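You operate a simulated robot arm through the tools that you are given. There is no shell and no other tool. Be economical: measure what you need, move in short steps, check, and stop when the job is done.

The job below is to be done with a simulated robot arm. You get a single attempt, and the scene is never put back.

TASK
Warm milk in the cream pan on the small ring till it steams.
Fine: pour from the steel jug till the pan is about a third full, put the jug back, heat on min, gas off before it boils over. Set down upright: steel jug.
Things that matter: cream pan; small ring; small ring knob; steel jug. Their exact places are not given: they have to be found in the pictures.

Only the result counts: the job must be done as asked and must still hold three seconds after the hand-in. Knocking over, shifting, dropping, spilling or breaking anything else fails it.

THE ROBOT
A 7-joint arm with a two-finger parallel gripper on a trunk, on a base that drives. Base frame: it is fixed to the floor where the robot stands at the start and does not move with it; the origin is under the middle of the robot, x ahead of it, y to its left, z up. Readings come in mm, degrees, newtons and seconds.
Its first joint turns from -166.0 to 166.0 degrees. Places, roughly: small ring [800, 200, 900]; small ring knob [700, 0, 900]; steel jug (14x10x13 cm) [700, -200, 1000]. Payload 3.43 kg.
The TCP is the grasp point between the finger pads, 30 mm short of the fingertips. In the tool frame z runs along the fingers and y along their closing line. Largest opening 94 mm; finger width 28, thickness 10; the body of the gripper, 50 by 96 mm, starts 55 mm behind the TCP.
Orientation is told as [roll, pitch, yaw] about the base's x, y, z axes, in that order, counted from this pose: with the fingers straight down and closing along the base's y, the tool's x points along the base's -x, its y along +y and its z along -z.

THE INTERFACE
- The arm moves only by the tool play_rows. Its argument "increments" is a list of rows, each a list of 7 numbers: the shift along the tool's x, y, z in cm, then the turn, a rotation vector about the tool's x, y, z in degrees, then the closure in counts, from 0 (fully open) to 255 (shut). In form: [[dx, dy, dz, wx, wy, wz, claw], ...]. A call has 1 to 12 rows; each row is the pose to reach, as a shift and turn from the pose commanded when the call began, along the tool's axes at that moment. Each row takes 0.2 s and may step no farther than 50 mm and 8.6 degrees from the row before; otherwise, or with a gripper value out of range, the whole call is refused. Where a pose cannot be reached the arm comes as near as it can. A force on the tool above 40 N (or 10 N above the force at the start of the call, whichever is more), or a blocked arm, ends the call early, and 0.2 s more pass. Each finger travels about 45 mm/s and halts on what it meets, pressing with about 35 N; the grip force reading is that of the motor and also rises with nothing between the fingers. The clock runs only during rows and for 0.2 s after the last one: add rows that repeat a pose to give the fingers time. The reply holds the time, the measured pose of the TCP, the force on the tool along the base axes, the opening and the grip force, in the units named above and with some noise, with the torque about the TCP (base axes, N m) and any sound that the robot's microphone picked up, and new pictures: "views" is both (left out), scene, wrist or none.
- Cameras (640 x 400 px; columns grow to the right, rows downward): "scene" is now at [500.3, 168.4, 1416.7]; the picture's right is [-0.49, -0.87, 0.00], its down [-0.72, 0.40, -0.56] and it looks along [0.49, -0.27, -0.83] (base axes); focal length 214 px, centre (320, 200). "wrist" rides on the gripper at [76, 14, -103] in the tool frame; the picture's right is [-0.18, 0.98, 0.00], its down [-0.75, -0.14, -0.64] and it looks along [-0.63, -0.12, 0.77] (tool axes); focal length 243 px, centre (320, 200).
- raise_lower(by): slides the trunk up (or, below 0, down) by that many mm; the arm and the scene camera ride with it, the base frame stays. It gives what a move gives, with no picture.
- base_move(legs): drives the robot by 1 to 6 legs, each [ahead, left, turn to the left] in mm, mm and degrees, along the robot's own axes; the way and the turn of a leg run together, so that a leg with both is an arc; at most 1500 mm and 180 degrees a leg. The arm and the cameras ride along, it lands a little off, and it stops where it bumps. It gives what a move gives, and a new picture of the scene camera.
- turn_head(pan, tilt): turns the head with the scene camera to pan (to the left, within 103 degrees either way) and tilt (down, from -29 to 69), counted from straight ahead of the robot. It gives what a move gives, and a new picture of the scene camera.
- locate(camera, pixels): for up to 12 pixels [column, row] of the newest picture of that camera ("zoom" is the newest enlarged one), the place [x, y, z] in the base frame of the surface seen there, good to about 2 mm, but the place of the scene camera against the robot may be out by one fixed shift of up to 12 mm in any direction. It takes no simulated time.
- enlarge(camera, box): a new picture of the part [left, top, right, bottom] of that camera's present view, enlarged. It takes no simulated time.
- hand_in(): hands the job in; it is judged then, once.

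Go step by step. Measure first, check grasps and placings, and put right what went wrong. The budget is 80 turns and 260 pictures, counting those below and the enlarged ones. Unless the task says otherwise, let go and move clear before handing in, and close with one line.

The tools are called after "Call:" as a command line: name --pt "numbers of a row" for each row, then --argument value for the rest, lists and objects as JSON in quotes. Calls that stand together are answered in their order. play_rows: Moves the arm, as the interface text tells. Its arguments: {"type":"object","properties":{"increments":{"type":"array"},"views":{"type":"string","enum":["both","scene","wrist","none"]}},"required":["increments"]} The other tools are called the same way: raise_lower (by) slides the trunk up or down; base_move (legs) drives the base; turn_head (pan, tilt) turns the head that bears the scene camera; locate (camera, pixels) gives the place of the surface under pixels of a picture; enlarge (camera, box) takes an enlarged picture of a part of a camera's view; hand_in () hands the job in.

At the start:

```text
time: 0.0
eef_pos: [539.9, -85.0, 1385.8]
orientation: [0.0, 0.2, 0.1]
force: [0.0, 1.0, -1.0]
moment: [0.02, 0.01, 0.0]
opening: 94.2
grip_force: 0.2
trunk travel left (down, up): [-500.0, 110.0]
robot x, y, heading: [1.4, 0.7, -0.1]
head pan, tilt: [-30.6, 61.2]
```

scene: 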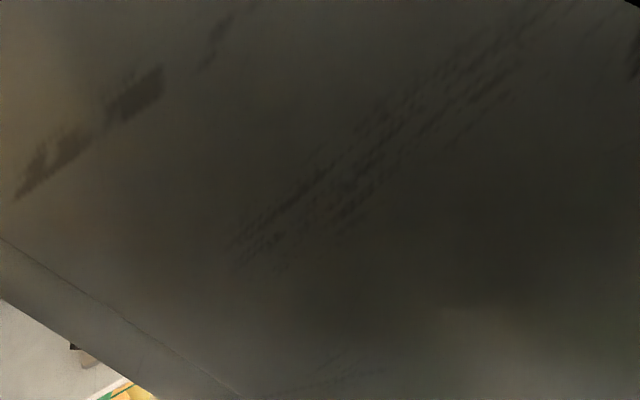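
wrist: 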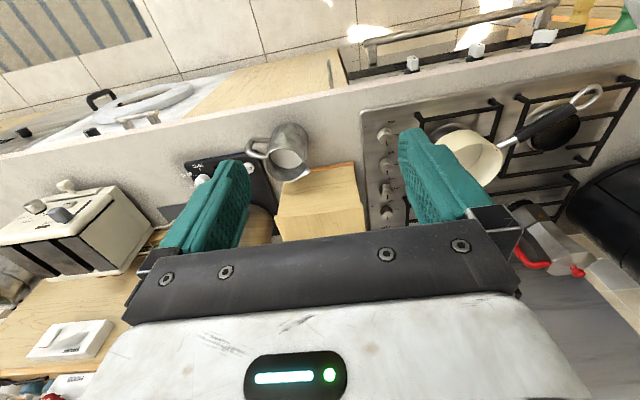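

The scene picture is blocked by a dark surface (probably the arm); the wrist picture shows the jug near (285,155), the knobs near (385,135-215) and the pan near (470,155). I turn the head to get a clear view.

Call:
turn_head --pan 0 --tilt 50

Call:
enlarge --camera "wrist" --box '[340, 60, 640, 250]'

Call:
locate --camera "wrist" --pixels '[[290, 158], [290, 128], [252, 145], [385, 135], [383, 160], [384, 188], [386, 212], [470, 160], [520, 135], [585, 95], [375, 220], [310, 200]]'

```text
time: 1.0
eef_pos: [539.9, -86.3, 1384.5]
orientation: [-0.1, 0.4, -0.3]
force: [0.6, -0.6, -0.2]
moment: [0.01, 0.0, 0.05]
opening: 94.0
grip_force: 0.1
trunk travel left (down, up): [-500.0, 110.0]
robot x, y, heading: [-0.9, 0.2, -0.1]
head pan, tilt: [0.0, 50.0]
```

scene: 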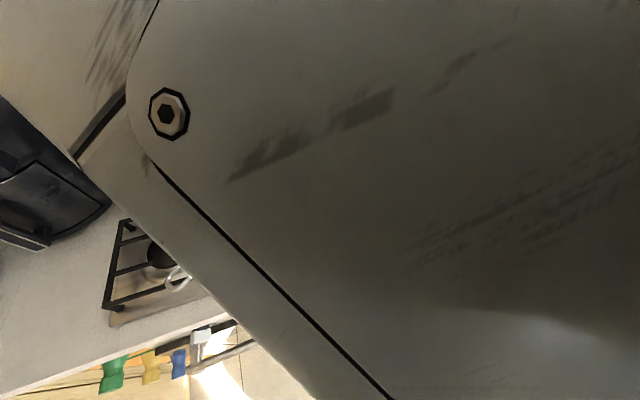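

```text
2.11 times, centred on (490, 155) of wrist
```

zoom: 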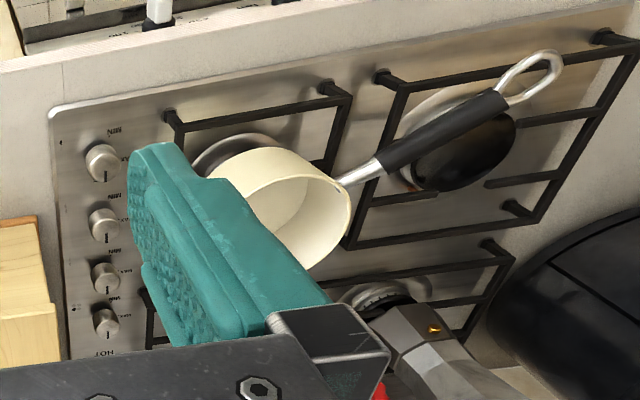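

```text
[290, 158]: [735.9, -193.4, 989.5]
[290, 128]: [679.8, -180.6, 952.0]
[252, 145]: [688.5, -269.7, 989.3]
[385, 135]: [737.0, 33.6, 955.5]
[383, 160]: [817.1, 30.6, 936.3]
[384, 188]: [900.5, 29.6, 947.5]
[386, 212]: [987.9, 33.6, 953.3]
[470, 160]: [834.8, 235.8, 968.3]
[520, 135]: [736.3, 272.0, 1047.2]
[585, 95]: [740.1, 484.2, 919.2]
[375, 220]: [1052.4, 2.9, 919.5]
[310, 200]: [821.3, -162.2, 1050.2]
```

The scene view is still covered by the arm. The wrist picture gives the jug around (720,-190) and knobs at y≈32, x≈737/817/900/988; I move the hand to the left for a look straight over the hob, and zoom on the jug first.

Call:
enlarge --camera "wrist" --box '[170, 90, 400, 260]'

Call:
play_rows --pt "0 4.5 0 0 0 0 0" --pt "0 9 0 0 0 0 0" --pt "0 13.5 0 0 0 0 0" --pt "0 18 0 0 0 0 0" --pt "0 22 0 0 0 0 0" --pt "0 26 0 0 0 0 0"

```text
2.35 times, centred on (285, 175) of wrist
```

zoom: 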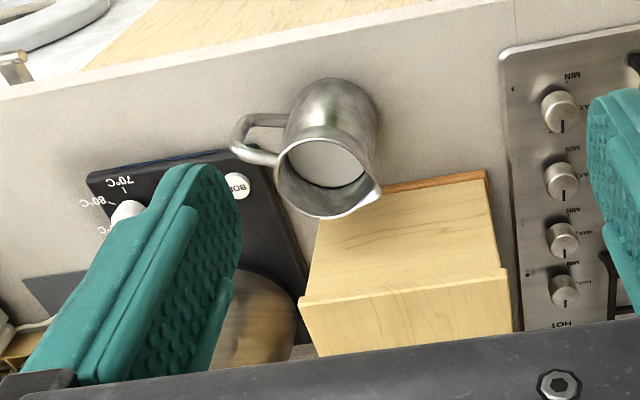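

```text
time: 1.5
eef_pos: [529.2, -76.0, 1379.4]
orientation: [-1.2, 1.5, -15.4]
force: [0.0, 0.0, 0.3]
moment: [0.0, -0.02, -0.01]
opening: 93.9
grip_force: 0.1
trunk travel left (down, up): [-500.0, 110.0]
robot x, y, heading: [-3.3, 0.3, -0.1]
head pan, tilt: [0.0, 50.0]
stopped in row 2: the arm was blocked; the commanded pose is now the measured one
```

scene: 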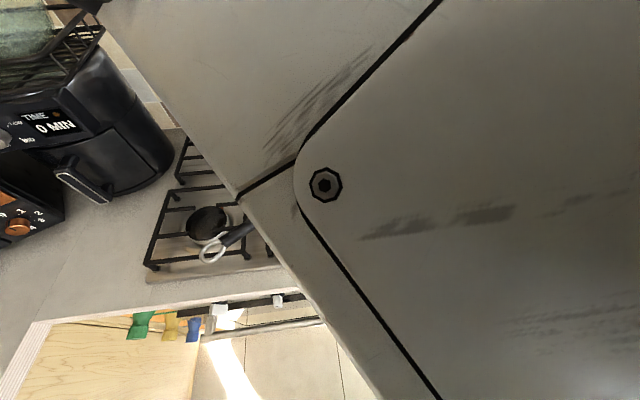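
wrist: 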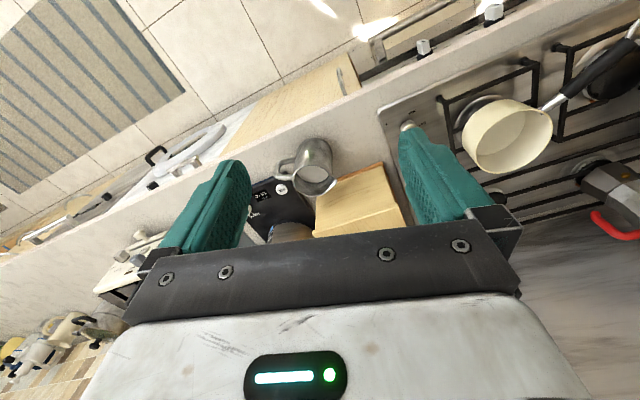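

The arm was blocked near its folded pose (yaw slipped to -15°). I lower the hand a bit first to free it, then look again.

Call:
play_rows --pt "0 0 3 0 0 0 0" --pt "0 0 7 0 0 0 0" --pt "0 0 11 0 0 -4 0" --pt "0 0 15 0 0 -8 0" --pt "0 0 18 0 0 -12 0" --pt "0 0 20 0 0 -15 0"

```text
time: 2.9
eef_pos: [522.8, -76.6, 1180.3]
orientation: [-0.5, 1.3, 0.2]
force: [0.0, -0.4, 0.0]
moment: [0.01, 0.02, -0.04]
opening: 94.1
grip_force: 0.1
trunk travel left (down, up): [-500.0, 110.0]
robot x, y, heading: [-3.4, -0.8, -0.2]
head pan, tilt: [0.0, 50.0]
```

scene: 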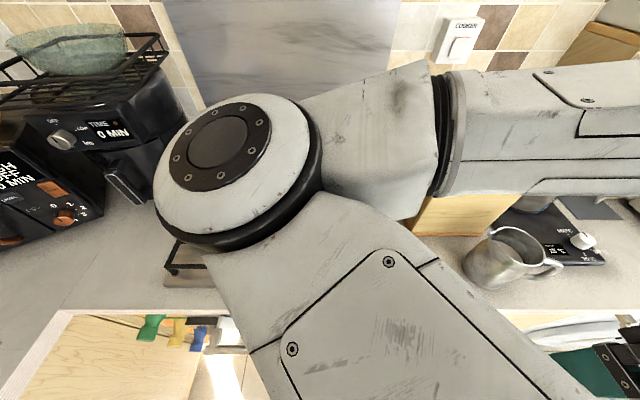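
wrist: 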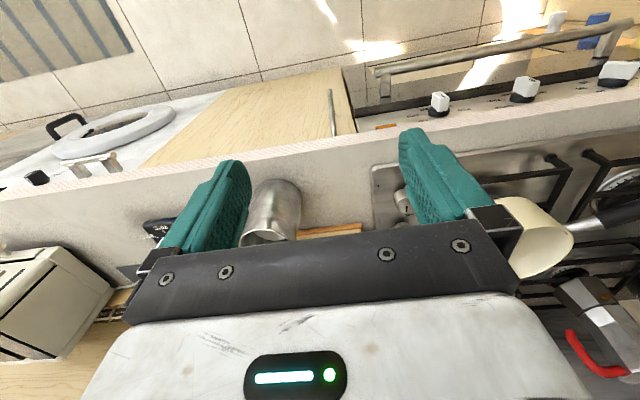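

The elbow now hangs in front of the head camera; the jug is visible at (500,255) in the scene picture. I raise the trunk for clearance and swing the hand left to view the hob.

Call:
raise_lower --by 100

Call:
play_rows --pt "0 4 0 0 0 0 0" --pt "0 8 0 0 0 0 0" --pt "0 12 0 0 0 0 0" --pt "0 16 0 0 0 0 0" --pt "0 20 0 0 0 0 0" --pt "0 24 0 0 0 0 0"

```text
time: 4.2
eef_pos: [523.5, -75.6, 1280.9]
orientation: [-0.5, 1.3, 0.0]
force: [0.4, -0.1, -0.3]
moment: [0.01, 0.02, -0.02]
opening: 94.1
grip_force: 0.0
trunk travel left (down, up): [-600.0, 10.0]
robot x, y, heading: [2.3, 3.4, -0.2]
head pan, tilt: [0.0, 50.0]
```

```text
time: 5.6
eef_pos: [524.2, 160.0, 1271.5]
orientation: [1.3, 1.5, -1.6]
force: [0.0, -1.0, -1.1]
moment: [0.0, 0.02, -0.06]
opening: 93.9
grip_force: 0.2
out of reach, approached as far as the arm can: row 2
trunk travel left (down, up): [-600.0, 10.0]
robot x, y, heading: [-1.9, 1.8, -0.1]
head pan, tilt: [0.0, 50.0]
```

scene: 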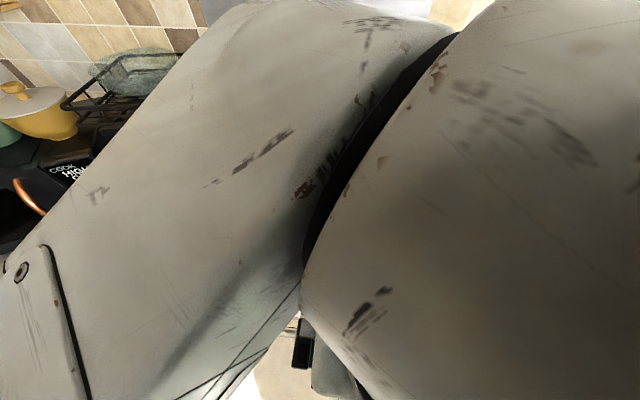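
wrist: 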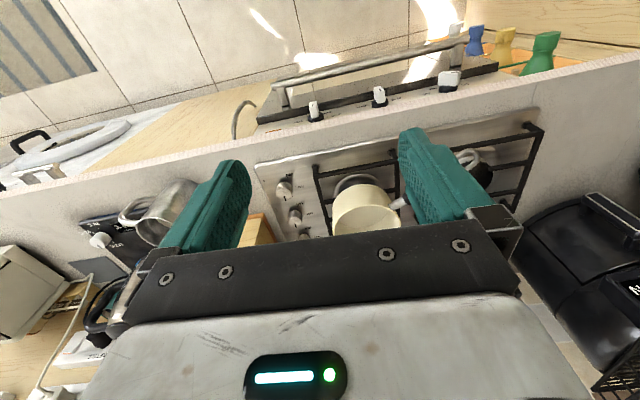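

Now the pan and its burner are visible in the wrist picture (345,205). I zoom there and measure.

Call:
enlarge --camera "wrist" --box '[250, 120, 500, 250]'

Call:
locate --camera "wrist" --pixels '[[285, 187], [296, 215], [365, 198], [342, 192], [333, 210], [397, 205], [352, 182], [317, 175], [390, 160], [150, 210], [185, 190], [395, 185]]'

```text
2.56 times, centred on (375, 185) of wrist
```

zoom: 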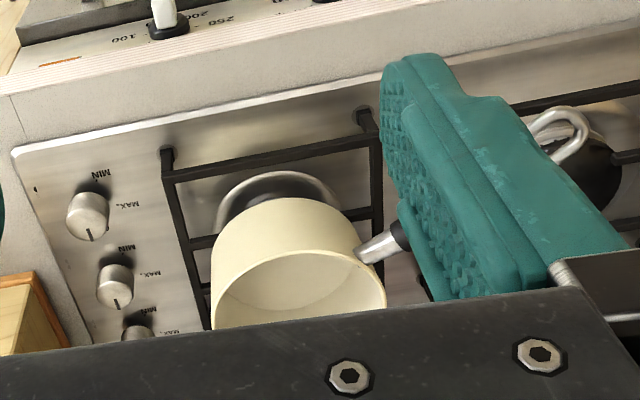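

```text
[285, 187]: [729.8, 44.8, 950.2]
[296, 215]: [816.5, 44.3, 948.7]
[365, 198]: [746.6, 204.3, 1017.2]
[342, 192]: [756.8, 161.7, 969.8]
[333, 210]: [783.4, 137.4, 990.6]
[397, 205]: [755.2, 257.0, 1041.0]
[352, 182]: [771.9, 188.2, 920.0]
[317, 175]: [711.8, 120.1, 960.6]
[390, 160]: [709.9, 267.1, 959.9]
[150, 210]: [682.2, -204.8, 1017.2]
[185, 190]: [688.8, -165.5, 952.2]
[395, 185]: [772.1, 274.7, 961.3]
```

The grate top is at z≈960 and the pan stands near (800,190). I swing the hand to the right side so that the head camera sees the hob and jug.

Call:
play_rows --pt "0 -5 0 0 0 0 0" --pt "0 -10 0 0 0 0 0" --pt "0 -15 0 0 0 0 0" --pt "0 -20 0 0 0 0 0" --pt "0 -25 0 0 0 0 0" --pt "0 -30 0 0 0 0 0" --pt "0 -35 0 0 0 0 0" --pt "0 -40 0 0 0 0 0" --pt "0 -45 0 0 0 0 0" --pt "0 -50 0 0 0 0 0"

Call:
turn_head --pan -15 --tilt 60

```text
time: 7.8
eef_pos: [524.0, -336.9, 1286.0]
orientation: [-0.4, 1.3, 0.1]
force: [1.3, 0.1, 0.2]
moment: [-0.04, 0.01, 0.01]
opening: 94.0
grip_force: 0.1
out of reach, approached as far as the arm can: row 3
trunk travel left (down, up): [-600.0, 10.0]
robot x, y, heading: [0.5, -1.1, 0.1]
head pan, tilt: [0.0, 50.0]
```

scene: 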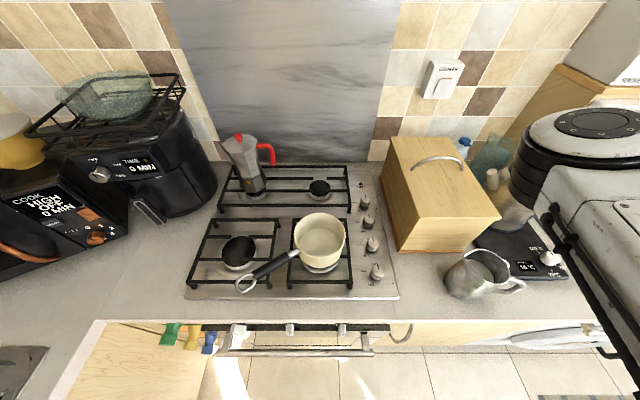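
wrist: 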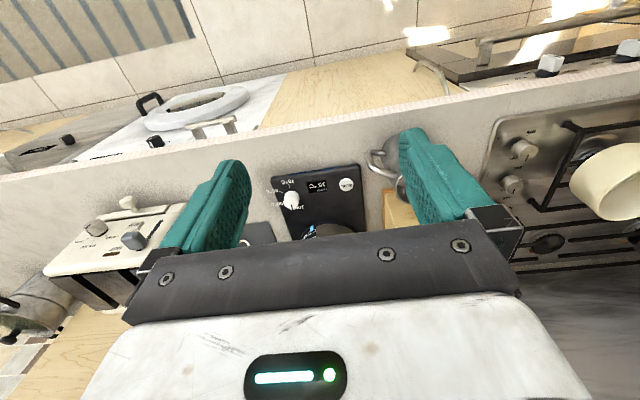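

```text
time: 8.6
eef_pos: [522.9, -337.1, 1285.4]
orientation: [-0.4, 1.4, 0.0]
force: [0.3, 0.4, 1.0]
moment: [0.02, 0.01, 0.02]
opening: 94.0
grip_force: 0.0
trunk travel left (down, up): [-600.0, 10.0]
robot x, y, heading: [0.2, 1.5, -0.2]
head pan, tilt: [-15.0, 60.0]
```

scene: 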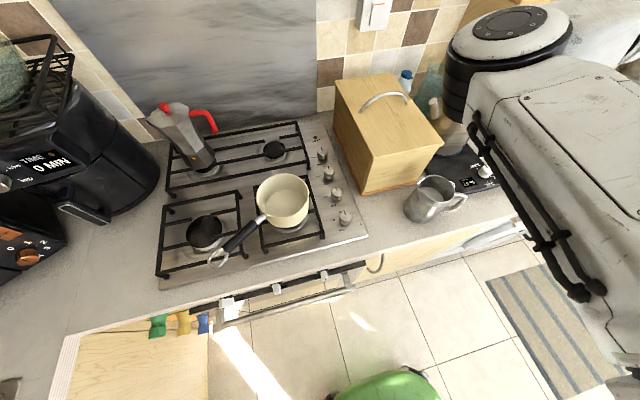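

Good clear view now: pan at (282,200), four burners, knobs at (322-345,155-217), jug at (432,197). I zoom on hob and jug and measure.

Call:
enlarge --camera "scene" --box '[150, 110, 380, 270]'

Call:
locate --camera "scene" --pixels '[[275, 150], [205, 230], [282, 176], [262, 195], [307, 195], [285, 217], [283, 195], [322, 155], [329, 174], [336, 194], [345, 217], [292, 232]]'

Call:
enlarge --camera "scene" --box '[300, 130, 500, 240]'

Call:
locate --camera "scene" --pixels '[[432, 178], [412, 188], [434, 193], [451, 185], [464, 198], [455, 208], [420, 215], [407, 208], [432, 218], [258, 218], [220, 258], [240, 235]]'

```text
2.50 times, centred on (265, 190) of scene
```

zoom: 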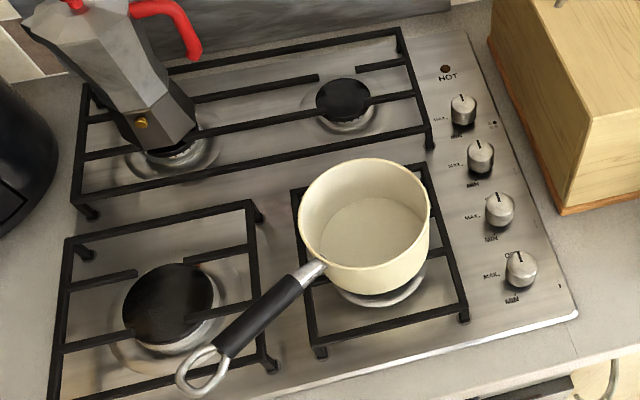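

```text
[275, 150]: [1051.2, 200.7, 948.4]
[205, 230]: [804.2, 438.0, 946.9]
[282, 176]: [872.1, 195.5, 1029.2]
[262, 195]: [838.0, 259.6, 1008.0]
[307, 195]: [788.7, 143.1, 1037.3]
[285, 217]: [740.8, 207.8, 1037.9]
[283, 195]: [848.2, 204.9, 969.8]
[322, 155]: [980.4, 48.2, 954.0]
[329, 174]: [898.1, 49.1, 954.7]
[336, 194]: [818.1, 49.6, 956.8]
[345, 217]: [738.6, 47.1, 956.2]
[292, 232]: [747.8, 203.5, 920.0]
```

```text
3.20 times, centred on (400, 185) of scene
```

zoom: 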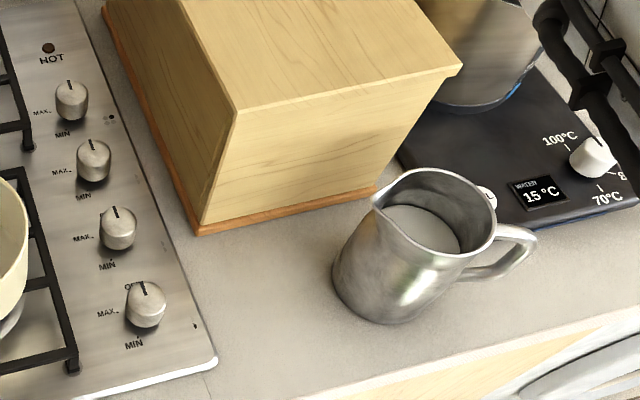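

```text
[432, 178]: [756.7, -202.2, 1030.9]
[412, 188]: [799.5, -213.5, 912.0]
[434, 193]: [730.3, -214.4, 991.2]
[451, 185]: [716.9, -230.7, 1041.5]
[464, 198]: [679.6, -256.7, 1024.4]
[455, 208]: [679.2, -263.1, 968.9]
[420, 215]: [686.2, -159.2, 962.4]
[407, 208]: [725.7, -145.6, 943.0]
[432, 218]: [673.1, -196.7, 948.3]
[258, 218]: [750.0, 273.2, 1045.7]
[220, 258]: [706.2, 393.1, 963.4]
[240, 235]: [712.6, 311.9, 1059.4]
```

The pan stands over the front-right ring (rim z≈1037, floor 970, centre ≈(806,203)) and its knob is the nearest one at (738,47), with OFF/MAX/MIN marks. I measure the jug's rim, spout and handle in the enlarged picture.

Call:
locate --camera "zoom" --pixels '[[372, 208], [430, 170], [494, 210], [476, 250], [435, 256], [410, 235], [520, 228], [533, 240], [528, 256], [510, 268], [490, 276], [425, 230]]'

Call:
enlarge --camera "scene" --box '[395, 165, 475, 230]'

```text
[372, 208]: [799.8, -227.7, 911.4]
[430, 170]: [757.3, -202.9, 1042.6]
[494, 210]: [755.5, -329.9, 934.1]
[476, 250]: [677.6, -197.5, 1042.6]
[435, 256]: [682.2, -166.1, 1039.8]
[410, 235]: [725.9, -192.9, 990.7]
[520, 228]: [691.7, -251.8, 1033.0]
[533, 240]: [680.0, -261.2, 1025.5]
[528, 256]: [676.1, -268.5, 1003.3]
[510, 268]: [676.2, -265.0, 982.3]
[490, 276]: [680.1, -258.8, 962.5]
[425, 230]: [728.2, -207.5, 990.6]
```

```text
6.15 times, centred on (435, 198) of scene
```

zoom: 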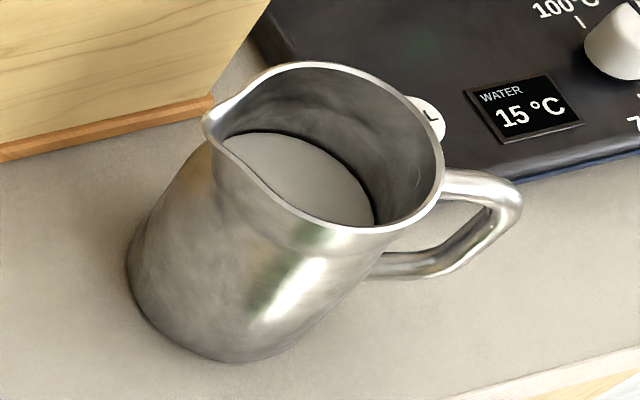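

The jug rim spans x 678–757 at z≈1041 with centre ≈(716,-195); the handle's outer bar is at ≈(676,-267), z 962–1028, so the handle points along (-0.49,-0.87) and the spout the other way. I turn the hand by 61° so that the fingers close across the handle plane, and come down part way.

Call:
play_rows --pt "-1 0 1 0 0 -7.5 60" --pt "-2 0 2 0 0 -15 119" --pt "-3 0 3 0 0 -22.5 119" --pt "-4 0 4 0 0 -30 119" --pt "-5 0 5 0 0 -37.5 119" --pt "-6 0 6 0 0 -45 119" --pt "-7 0 7 0 0 -53 119" --pt "-8 0 8 0 0 -61 119" --pt "-8 0 8 0 0 -61 119"

```text
time: 10.6
eef_pos: [603.8, -335.7, 1201.2]
orientation: [0.8, 1.0, 61.1]
force: [0.5, -0.2, -0.1]
moment: [0.01, 0.01, -0.01]
opening: 50.3
grip_force: 0.0
trunk travel left (down, up): [-600.0, 10.0]
robot x, y, heading: [-0.1, -0.4, 0.2]
head pan, tilt: [-15.0, 60.0]
```

scene: 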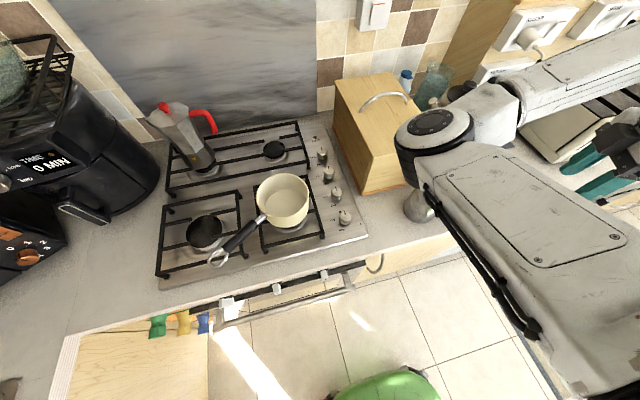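
wrist: 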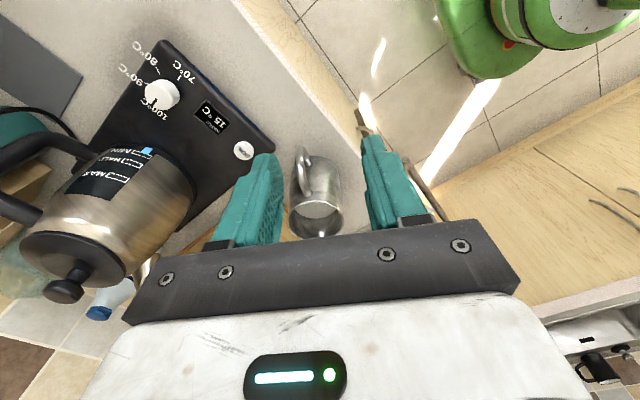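

The handle is nicely between the fingers in the wrist picture (305,165). I check the handle, kettle and elbow places.

Call:
locate --camera "wrist" --pixels '[[305, 150], [301, 165], [306, 180], [300, 190], [296, 210], [317, 235], [340, 215], [190, 185], [170, 210], [245, 150], [316, 215], [60, 250]]'

Call:
locate --camera "scene" --pixels '[[435, 140], [415, 175], [425, 195], [410, 213], [500, 130]]'

Call:
enlarge --camera "wrist" --box '[250, 120, 390, 250]'

```text
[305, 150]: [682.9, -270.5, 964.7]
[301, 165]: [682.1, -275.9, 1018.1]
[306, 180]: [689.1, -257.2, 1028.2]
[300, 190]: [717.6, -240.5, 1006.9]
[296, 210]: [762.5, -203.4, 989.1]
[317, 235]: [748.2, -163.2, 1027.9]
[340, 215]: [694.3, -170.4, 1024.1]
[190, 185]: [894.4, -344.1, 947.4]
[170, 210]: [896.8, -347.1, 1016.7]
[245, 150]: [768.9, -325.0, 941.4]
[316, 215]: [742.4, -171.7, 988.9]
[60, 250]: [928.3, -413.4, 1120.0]
```

```text
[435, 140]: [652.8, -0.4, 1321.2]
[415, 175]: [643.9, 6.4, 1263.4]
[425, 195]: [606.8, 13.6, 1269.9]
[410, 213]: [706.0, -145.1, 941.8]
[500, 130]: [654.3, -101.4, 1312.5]
```

```text
3.08 times, centred on (320, 185) of wrist
```

zoom: 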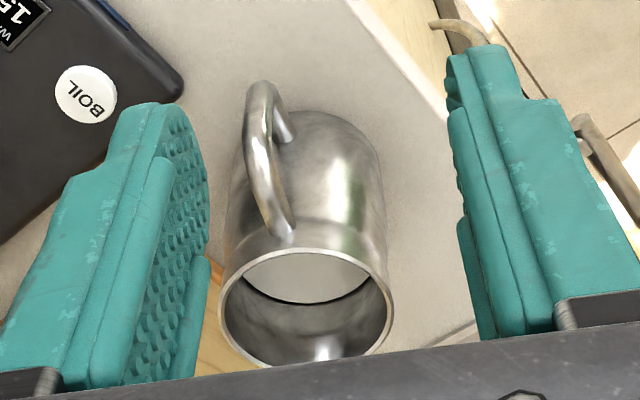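

Handle bar measured by the wrist at ≈(684,-271), z 965–1025. I tilt the hand 35° and go to a standoff 100 mm back along the tool axis.

Call:
play_rows --pt "-0.8 -0.8 2 0 -6 0 119" --pt "-1.6 -1.6 4 0 -12 0 119" --pt "-2.4 -2.4 6 0 -18 0 119" --pt "-3.2 -3.1 8.5 0 -24 0 119" --pt "-3.9 -3.6 10.5 0 -30 0 119" --pt "-4.2 -3.85 11.9 0 -35 0 119" --pt "-4.2 -3.85 11.9 0 -35 0 119"

```text
time: 12.2
eef_pos: [653.3, -319.6, 1079.4]
orientation: [1.0, -34.1, 60.4]
force: [-0.2, -0.3, -0.1]
moment: [-0.01, -0.04, -0.02]
opening: 50.2
grip_force: 0.1
trunk travel left (down, up): [-600.0, 10.0]
robot x, y, heading: [-0.3, -1.4, 0.2]
head pan, tilt: [-15.0, 60.0]
```

scene: 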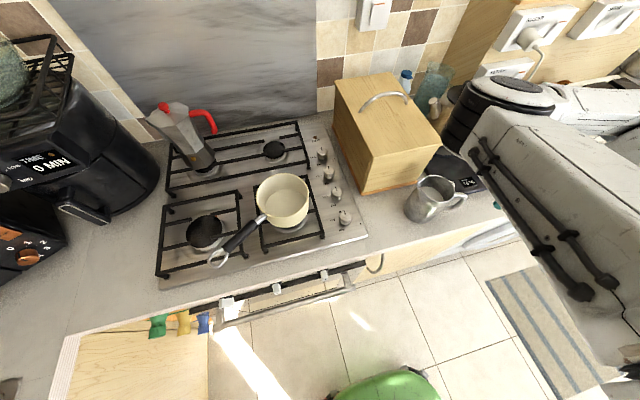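
wrist: 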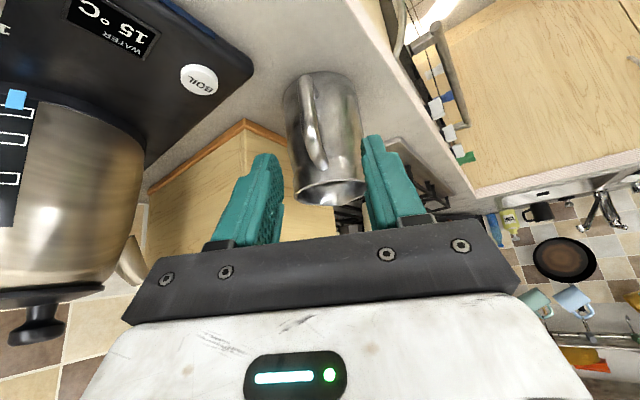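

The hand is at the standoff; I recheck the handle in the new wrist picture ((308,110)).

Call:
locate --camera "wrist" --pixels '[[306, 90], [310, 115], [314, 140], [319, 162], [297, 195], [345, 200], [270, 170], [366, 150], [325, 195]]'

Call:
locate --camera "scene" --pixels '[[475, 120], [500, 90], [500, 205], [580, 290], [530, 130], [450, 95]]'

Call:
enlarge --camera "wrist" --box '[220, 60, 420, 240]'

```text
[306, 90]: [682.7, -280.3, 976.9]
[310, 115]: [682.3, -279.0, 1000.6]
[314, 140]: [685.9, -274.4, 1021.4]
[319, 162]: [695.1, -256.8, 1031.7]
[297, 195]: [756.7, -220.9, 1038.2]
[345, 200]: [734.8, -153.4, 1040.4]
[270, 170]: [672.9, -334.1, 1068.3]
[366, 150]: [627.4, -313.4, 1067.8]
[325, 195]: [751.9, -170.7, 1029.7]
```

```text
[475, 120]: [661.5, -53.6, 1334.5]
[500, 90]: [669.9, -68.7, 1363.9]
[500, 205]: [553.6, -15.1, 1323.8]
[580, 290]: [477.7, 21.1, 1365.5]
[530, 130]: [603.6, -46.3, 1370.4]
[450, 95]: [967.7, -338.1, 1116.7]
```

```text
2.22 times, centred on (320, 150) of wrist
```

zoom: 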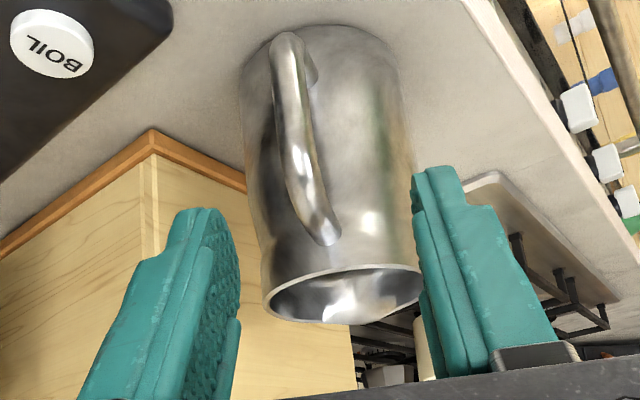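

Bar centre ≈(686,-273,1000). I advance 99 mm along the tool with small corrections, without closing yet.

Call:
play_rows --pt "-0.2 -0.5 2.5 0 0 0 119" --pt "-0.3 -0.5 5 0 0 0 119" --pt "-0.4 -0.5 7.5 0 0 0 119" --pt "-0.5 -0.5 9.8 0 0 0 119" --pt "-0.5 -0.5 9.8 0 0 0 119"

```text
time: 13.4
eef_pos: [685.4, -269.9, 1002.1]
orientation: [1.1, -34.0, 60.5]
force: [-0.7, -0.5, 0.3]
moment: [-0.01, 0.0, 0.03]
opening: 50.1
grip_force: 0.2
trunk travel left (down, up): [-600.0, 10.0]
robot x, y, heading: [-0.9, 2.1, -0.0]
head pan, tilt: [-15.0, 60.0]
```

scene: 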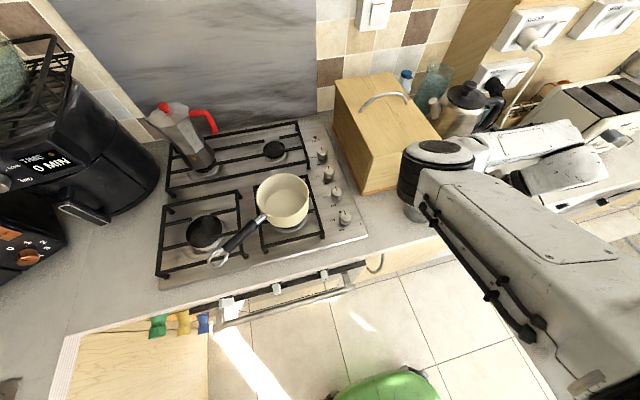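
wrist: 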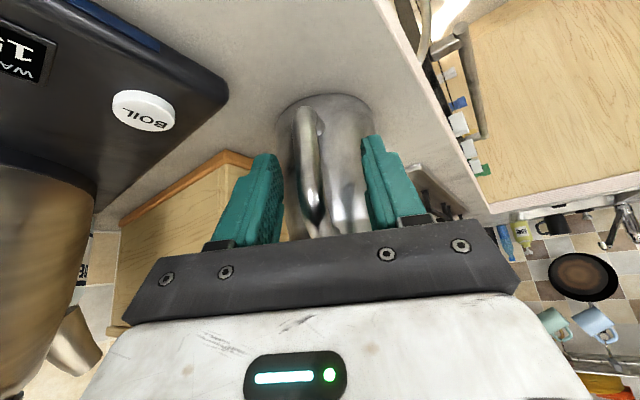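

The handle lies between the fingers at (312,190). I check the centring before closing.

Call:
locate --camera "wrist" --pixels '[[310, 150], [313, 175], [315, 205], [272, 185], [368, 180]]'

Call:
enlarge --camera "wrist" --box '[200, 80, 430, 250]'

```text
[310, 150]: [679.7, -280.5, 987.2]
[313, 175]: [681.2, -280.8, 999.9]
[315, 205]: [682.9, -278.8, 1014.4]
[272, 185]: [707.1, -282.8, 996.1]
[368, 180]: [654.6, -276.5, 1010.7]
```

```text
2.35 times, centred on (315, 165) of wrist
```

zoom: 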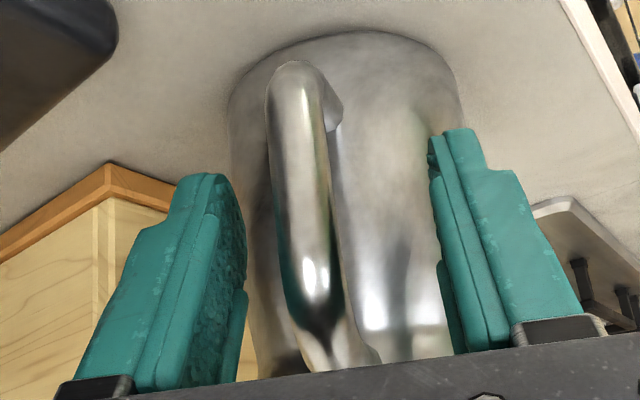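

Centred within 2 mm. I close on the handle.

Call:
play_rows --pt "0 0 0 0 0 0 170" --pt "0 0 0 0 0 0 200" --pt "0 0 0 0 0 0 230" --pt "0 0 0 0 0 0 255" --pt "0 0 0 0 0 0 255" --pt "0 0 0 0 0 0 255" --views "wrist"

```text
time: 14.8
eef_pos: [685.6, -270.2, 1002.1]
orientation: [1.2, -34.0, 60.4]
force: [-0.8, 1.1, 1.4]
moment: [-0.08, -0.14, -0.02]
opening: 16.4
grip_force: 34.8
trunk travel left (down, up): [-600.0, 10.0]
robot x, y, heading: [-2.0, 2.7, 0.2]
head pan, tilt: [-15.0, 60.0]
```

wrist: 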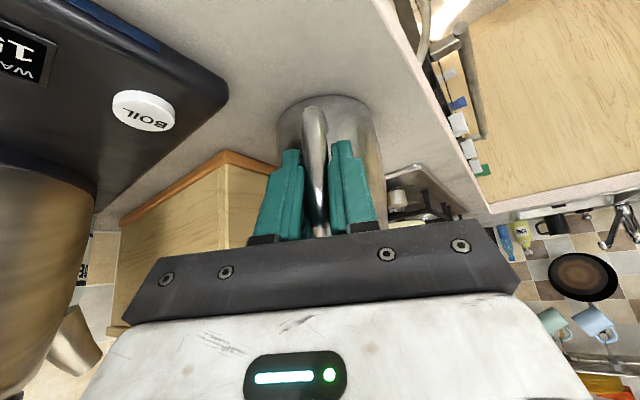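

Gripped (opening 16.4, force 35 N). I lift straight up by 50 mm and check that the jug hangs level.

Call:
play_rows --pt "-0.56 0 -0.83 0 0 0 255" --pt "-1.4 0 -2.07 0 0 0 255" --pt "-2.24 0 -3.3 0 0 0 255" --pt "-2.8 0 -4.14 0 0 0 255" --pt "-2.8 0 -4.14 0 0 0 255"

```text
time: 16.0
eef_pos: [686.7, -271.0, 1051.6]
orientation: [1.2, -34.1, 60.4]
force: [0.8, 0.4, -3.8]
moment: [-0.21, 0.13, 0.01]
opening: 13.0
grip_force: 35.6
trunk travel left (down, up): [-600.0, 10.0]
robot x, y, heading: [-0.8, 0.2, 0.0]
head pan, tilt: [-15.0, 60.0]
```

scene: 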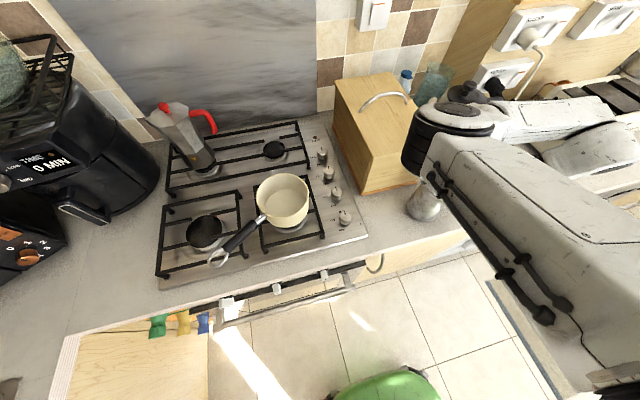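
wrist: 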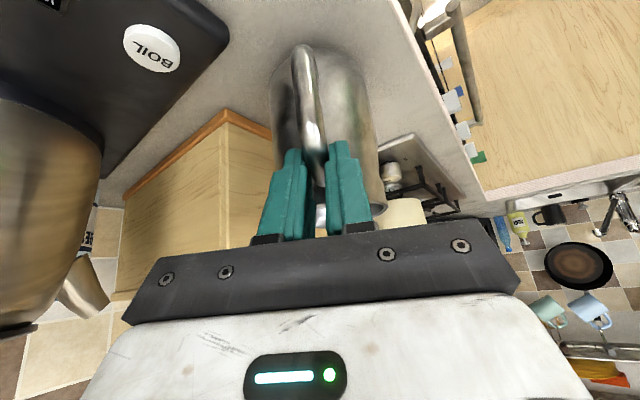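

The handle seems to have shifted between the fingers (opening now 13.0, force only 3.8 N). I look closely to see whether the jug is off the counter.

Call:
enlarge --camera "scene" --box '[380, 160, 480, 240]'

Call:
enlarge --camera "wrist" --box '[220, 20, 440, 250]'

Call:
locate --camera "scene" --pixels '[[420, 215], [410, 208], [432, 217], [420, 190], [438, 205]]'

Call:
locate --camera "wrist" --pixels '[[303, 60], [307, 90], [312, 120], [325, 75], [360, 60], [365, 200], [376, 205], [350, 120], [380, 213]]'

```text
5.00 times, centred on (430, 200) of scene
```

zoom: 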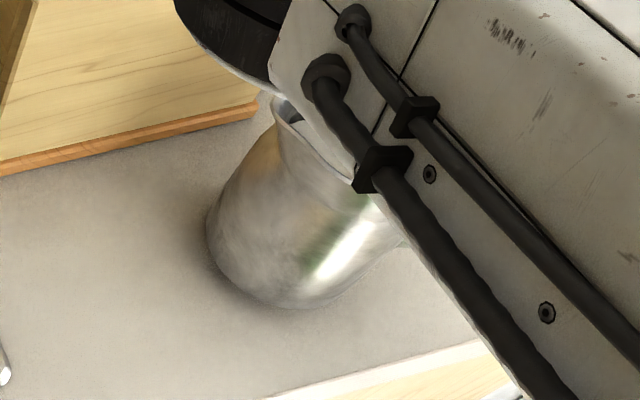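

```text
1.74 times, centred on (330, 135) of wrist
```

zoom: 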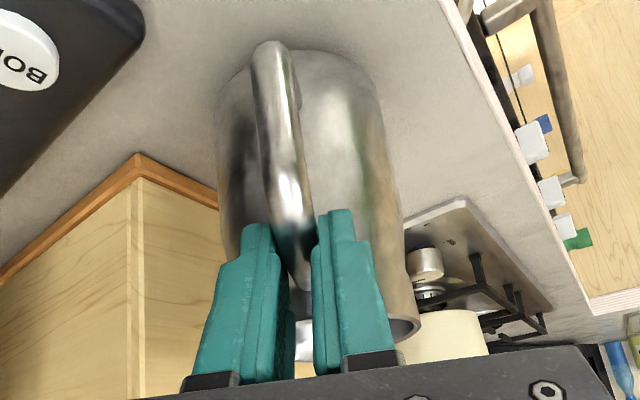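

```text
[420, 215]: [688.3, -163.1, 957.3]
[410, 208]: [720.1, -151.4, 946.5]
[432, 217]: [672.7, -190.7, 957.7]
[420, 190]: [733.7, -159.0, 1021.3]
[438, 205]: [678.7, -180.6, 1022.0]
```

```text
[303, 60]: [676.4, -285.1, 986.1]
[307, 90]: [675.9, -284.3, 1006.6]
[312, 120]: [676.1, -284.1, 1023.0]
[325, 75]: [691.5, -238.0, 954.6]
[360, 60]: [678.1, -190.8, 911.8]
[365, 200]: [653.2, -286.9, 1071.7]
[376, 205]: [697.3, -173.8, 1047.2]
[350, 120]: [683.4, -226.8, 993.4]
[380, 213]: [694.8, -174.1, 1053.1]
```

The rim is only ~8 mm higher while the hand rose 50 mm, so the handle slid. I measure the jug's base edge to see if it is still standing.

Call:
locate --camera "wrist" --pixels '[[325, 52], [340, 56], [355, 72], [285, 62], [276, 85], [362, 100], [370, 130], [375, 170], [272, 110], [330, 47], [300, 43]]'

Call:
locate --camera "scene" --pixels '[[422, 219], [430, 221], [440, 219], [424, 222], [412, 212], [436, 183], [447, 197], [450, 205]]'

```text
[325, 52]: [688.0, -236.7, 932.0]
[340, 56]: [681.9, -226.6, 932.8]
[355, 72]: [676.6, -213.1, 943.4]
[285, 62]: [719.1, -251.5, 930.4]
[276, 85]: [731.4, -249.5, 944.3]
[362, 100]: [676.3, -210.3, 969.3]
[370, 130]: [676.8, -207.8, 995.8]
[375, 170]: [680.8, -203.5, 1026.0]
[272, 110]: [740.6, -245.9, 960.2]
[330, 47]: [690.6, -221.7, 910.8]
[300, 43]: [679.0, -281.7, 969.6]
```

```text
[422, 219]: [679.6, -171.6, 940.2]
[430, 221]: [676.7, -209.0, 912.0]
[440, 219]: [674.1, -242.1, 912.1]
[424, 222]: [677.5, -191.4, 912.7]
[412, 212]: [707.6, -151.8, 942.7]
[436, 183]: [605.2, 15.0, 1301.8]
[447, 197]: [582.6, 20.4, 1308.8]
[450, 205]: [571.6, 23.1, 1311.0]
```

The base is only ~8–10 mm up. I test the present hold by lifting a further 15 mm slowly.

Call:
play_rows --pt "-0.17 0 -0.25 0 0 0 255" --pt "-0.34 0 -0.5 0 0 0 255" --pt "-0.5 0 -0.75 0 0 0 255" --pt "-0.67 0 -1.0 0 0 0 255" --pt "-0.84 0 -1.24 0 0 0 255" --pt "-0.84 0 -1.24 0 0 0 255"

Call:
locate --camera "wrist" --pixels '[[303, 60], [307, 90], [312, 120], [325, 52], [340, 56], [285, 62], [370, 130], [376, 205]]'

Call:
enlarge --camera "wrist" --box '[220, 20, 440, 250]'

```text
time: 17.4
eef_pos: [686.0, -271.1, 1066.5]
orientation: [1.2, -34.1, 60.4]
force: [0.4, 0.6, -3.3]
moment: [-0.22, 0.08, 0.03]
opening: 13.3
grip_force: 35.1
trunk travel left (down, up): [-600.0, 10.0]
robot x, y, heading: [0.7, -1.6, 0.1]
head pan, tilt: [-15.0, 60.0]
```

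scene: 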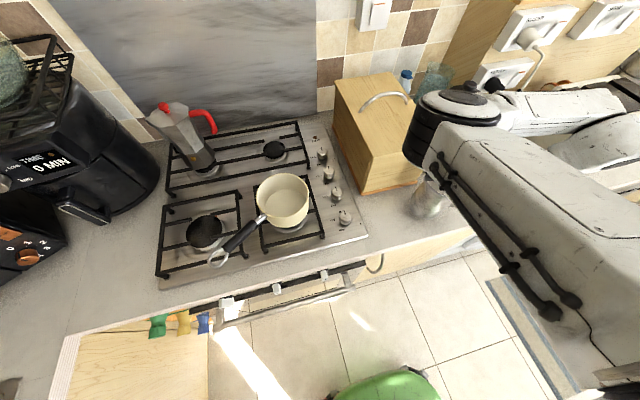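
wrist: 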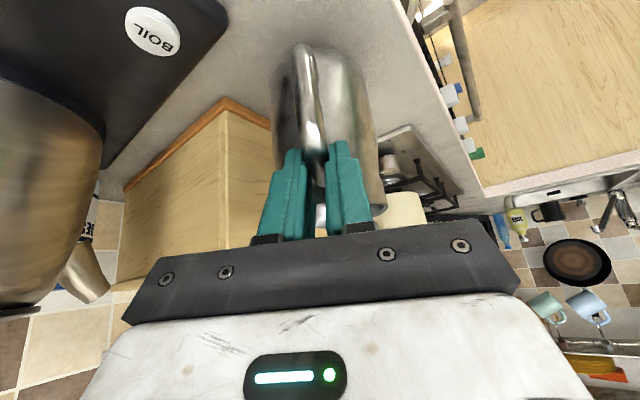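

```text
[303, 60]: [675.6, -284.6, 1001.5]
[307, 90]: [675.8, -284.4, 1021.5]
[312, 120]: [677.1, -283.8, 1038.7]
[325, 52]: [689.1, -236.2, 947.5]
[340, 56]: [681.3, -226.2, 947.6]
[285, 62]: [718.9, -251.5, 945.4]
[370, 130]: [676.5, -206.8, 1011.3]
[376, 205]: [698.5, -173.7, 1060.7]
```

```text
1.74 times, centred on (330, 135) of wrist
```

zoom: 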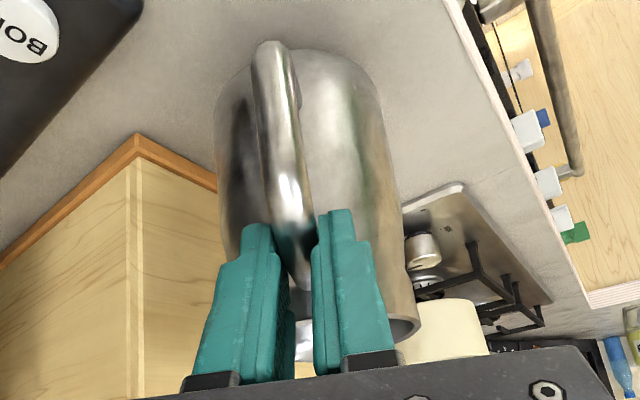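

The jug now rises with the hand with no slip (base +15 mm for +15 mm, weight ≈4–5 N). I lift it on to z≈1230 gently.

Call:
play_rows --pt "-0.9 0 -1.36 0 0 0 255" --pt "-2.0 0 -3.0 0 0 0 255" --pt "-3.2 0 -4.7 0 0 0 255" --pt "-4.4 0 -6.5 0 0 0 255" --pt "-5.6 0 -8.3 0 0 0 255" --pt "-6.8 0 -10.1 0 0 0 255" --pt "-8.0 0 -11.8 0 0 0 255" --pt "-8.8 0 -13.0 0 0 0 255" --pt "-9.2 0 -13.6 0 0 0 255" --pt "-9.2 0 -13.6 0 0 0 255"

```text
time: 19.6
eef_pos: [687.5, -270.7, 1232.8]
orientation: [1.3, -33.9, 60.5]
force: [0.3, -0.2, -4.3]
moment: [-0.21, 0.14, 0.04]
opening: 13.5
grip_force: 34.9
trunk travel left (down, up): [-600.0, 10.0]
robot x, y, heading: [-0.5, -0.6, -0.0]
head pan, tilt: [-15.0, 60.0]
```

scene: 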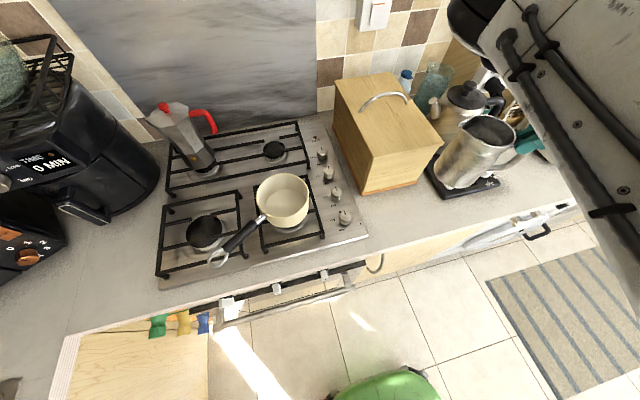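
wrist: 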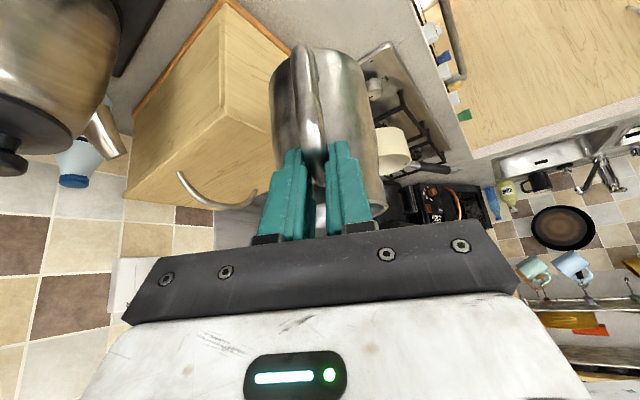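

The jug hangs in view at (480,145) in the scene. I measure its rim, spout and base to confirm its tilt, plus the pan rim.

Call:
enlarge --camera "scene" --box '[420, 95, 540, 200]'

Call:
locate --camera "scene" --pixels '[[463, 123], [462, 128], [490, 116], [516, 133], [505, 150], [478, 143], [440, 170], [445, 182], [465, 187], [487, 130], [385, 95], [437, 145]]'

```text
3.81 times, centred on (480, 148) of scene
```

zoom: 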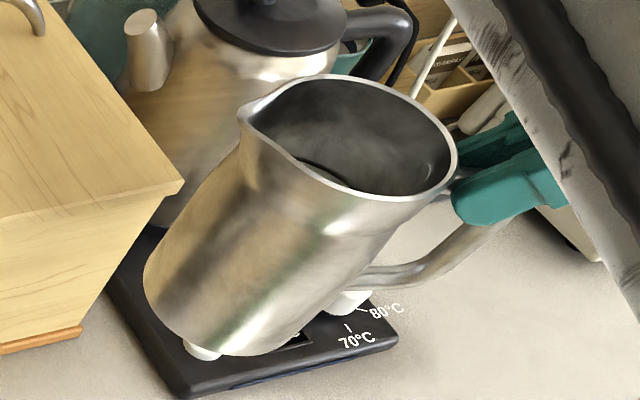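

```text
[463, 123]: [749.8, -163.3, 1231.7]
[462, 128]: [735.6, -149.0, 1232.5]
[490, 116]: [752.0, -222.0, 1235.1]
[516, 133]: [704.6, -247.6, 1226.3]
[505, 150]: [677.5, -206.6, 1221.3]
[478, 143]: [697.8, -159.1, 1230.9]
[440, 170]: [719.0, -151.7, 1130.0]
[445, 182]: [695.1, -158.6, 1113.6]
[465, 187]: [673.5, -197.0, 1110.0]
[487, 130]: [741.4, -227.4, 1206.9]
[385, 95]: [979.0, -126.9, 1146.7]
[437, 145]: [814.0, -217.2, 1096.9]
```

The jug is level within ~4° (spout slightly high) with its spout 125 mm ahead of the TCP. I carry it toward the pan at a safe height, half way first.

Call:
play_rows --pt "-1.1 0 -1.65 0 0 0 255" --pt "-2.2 0 -3.3 0 0 0 255" --pt "-4.4 1.13 -1.8 0 0 0 255" --pt "-6.6 2.26 -0.3 0 0 0 255" --pt "-8.8 3.39 1.2 0 0 0 255" --pt "-11.0 4.52 2.7 0 0 0 255" --pt "-13.3 5.65 4.2 0 0 0 255" --pt "-15.5 6.78 5.65 0 0 0 255" --pt "-15.5 6.78 5.65 0 0 0 255"

```text
time: 21.6
eef_pos: [707.1, -100.3, 1271.2]
orientation: [1.0, -34.0, 60.4]
force: [0.7, 0.8, -2.7]
moment: [-0.18, 0.11, 0.02]
opening: 13.2
grip_force: 34.9
trunk travel left (down, up): [-600.0, 10.0]
robot x, y, heading: [2.0, 2.8, -0.2]
head pan, tilt: [-15.0, 60.0]
```

scene: 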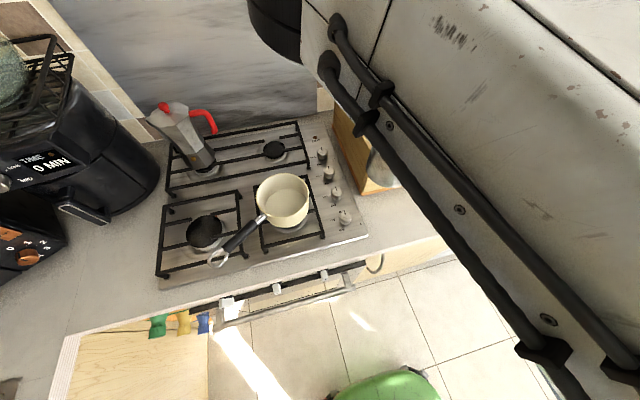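
wrist: 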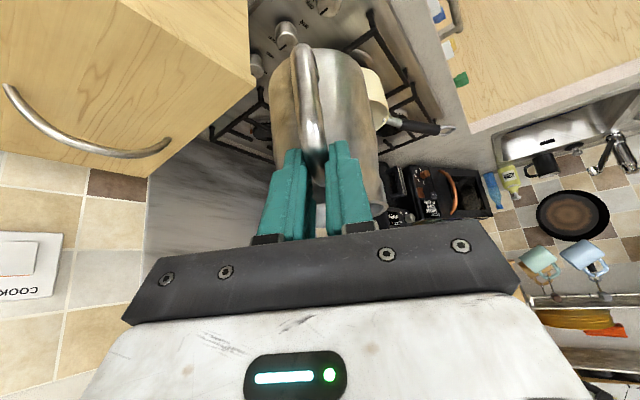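

Travel is clear. To keep this arm posture (the elbow is close to the head) I drive the base 175 mm left rather than fold the arm.

Call:
base_move --legs '[[0, 90, 0], [0, 85, 0]]'

```text
time: 23.4
eef_pos: [706.8, 78.6, 1269.5]
orientation: [1.2, -34.1, 60.6]
force: [-0.9, 0.3, -3.3]
moment: [-0.18, 0.11, 0.01]
opening: 13.1
grip_force: 34.9
trunk travel left (down, up): [-600.0, 10.0]
robot x, y, heading: [2.8, 179.4, 0.2]
head pan, tilt: [-15.0, 60.0]
```

scene: 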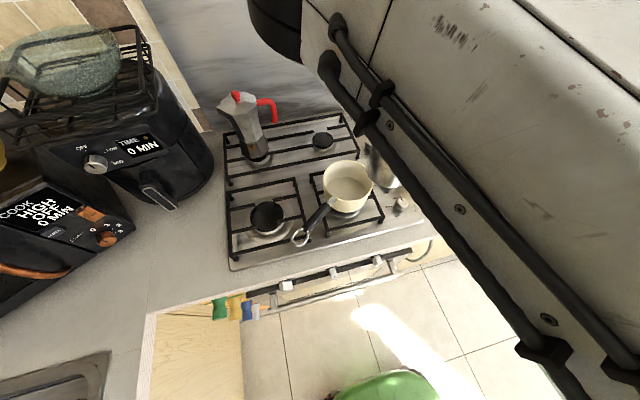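

Base moved 179 mm; the pan at (347,185) and the jug at (380,165) are in view. I measure both.

Call:
enlarge --camera "scene" --box '[290, 120, 430, 230]'

Call:
locate --camera "scene" --pixels '[[347, 162], [324, 184], [346, 206], [371, 186], [332, 170], [362, 170], [345, 187], [372, 150], [383, 172], [330, 200]]'

```text
3.64 times, centred on (360, 175) of scene
```

zoom: 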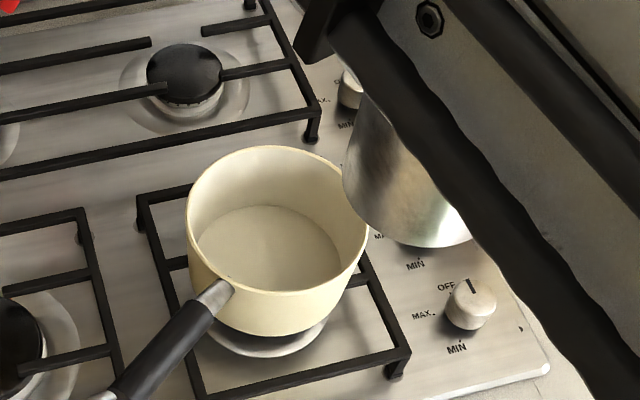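

```text
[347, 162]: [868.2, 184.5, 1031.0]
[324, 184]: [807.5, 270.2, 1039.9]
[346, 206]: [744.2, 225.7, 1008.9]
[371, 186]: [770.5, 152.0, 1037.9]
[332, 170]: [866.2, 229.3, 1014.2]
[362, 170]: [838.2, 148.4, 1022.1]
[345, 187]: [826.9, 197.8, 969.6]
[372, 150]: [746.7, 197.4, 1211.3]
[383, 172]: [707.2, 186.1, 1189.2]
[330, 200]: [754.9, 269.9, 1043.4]
```

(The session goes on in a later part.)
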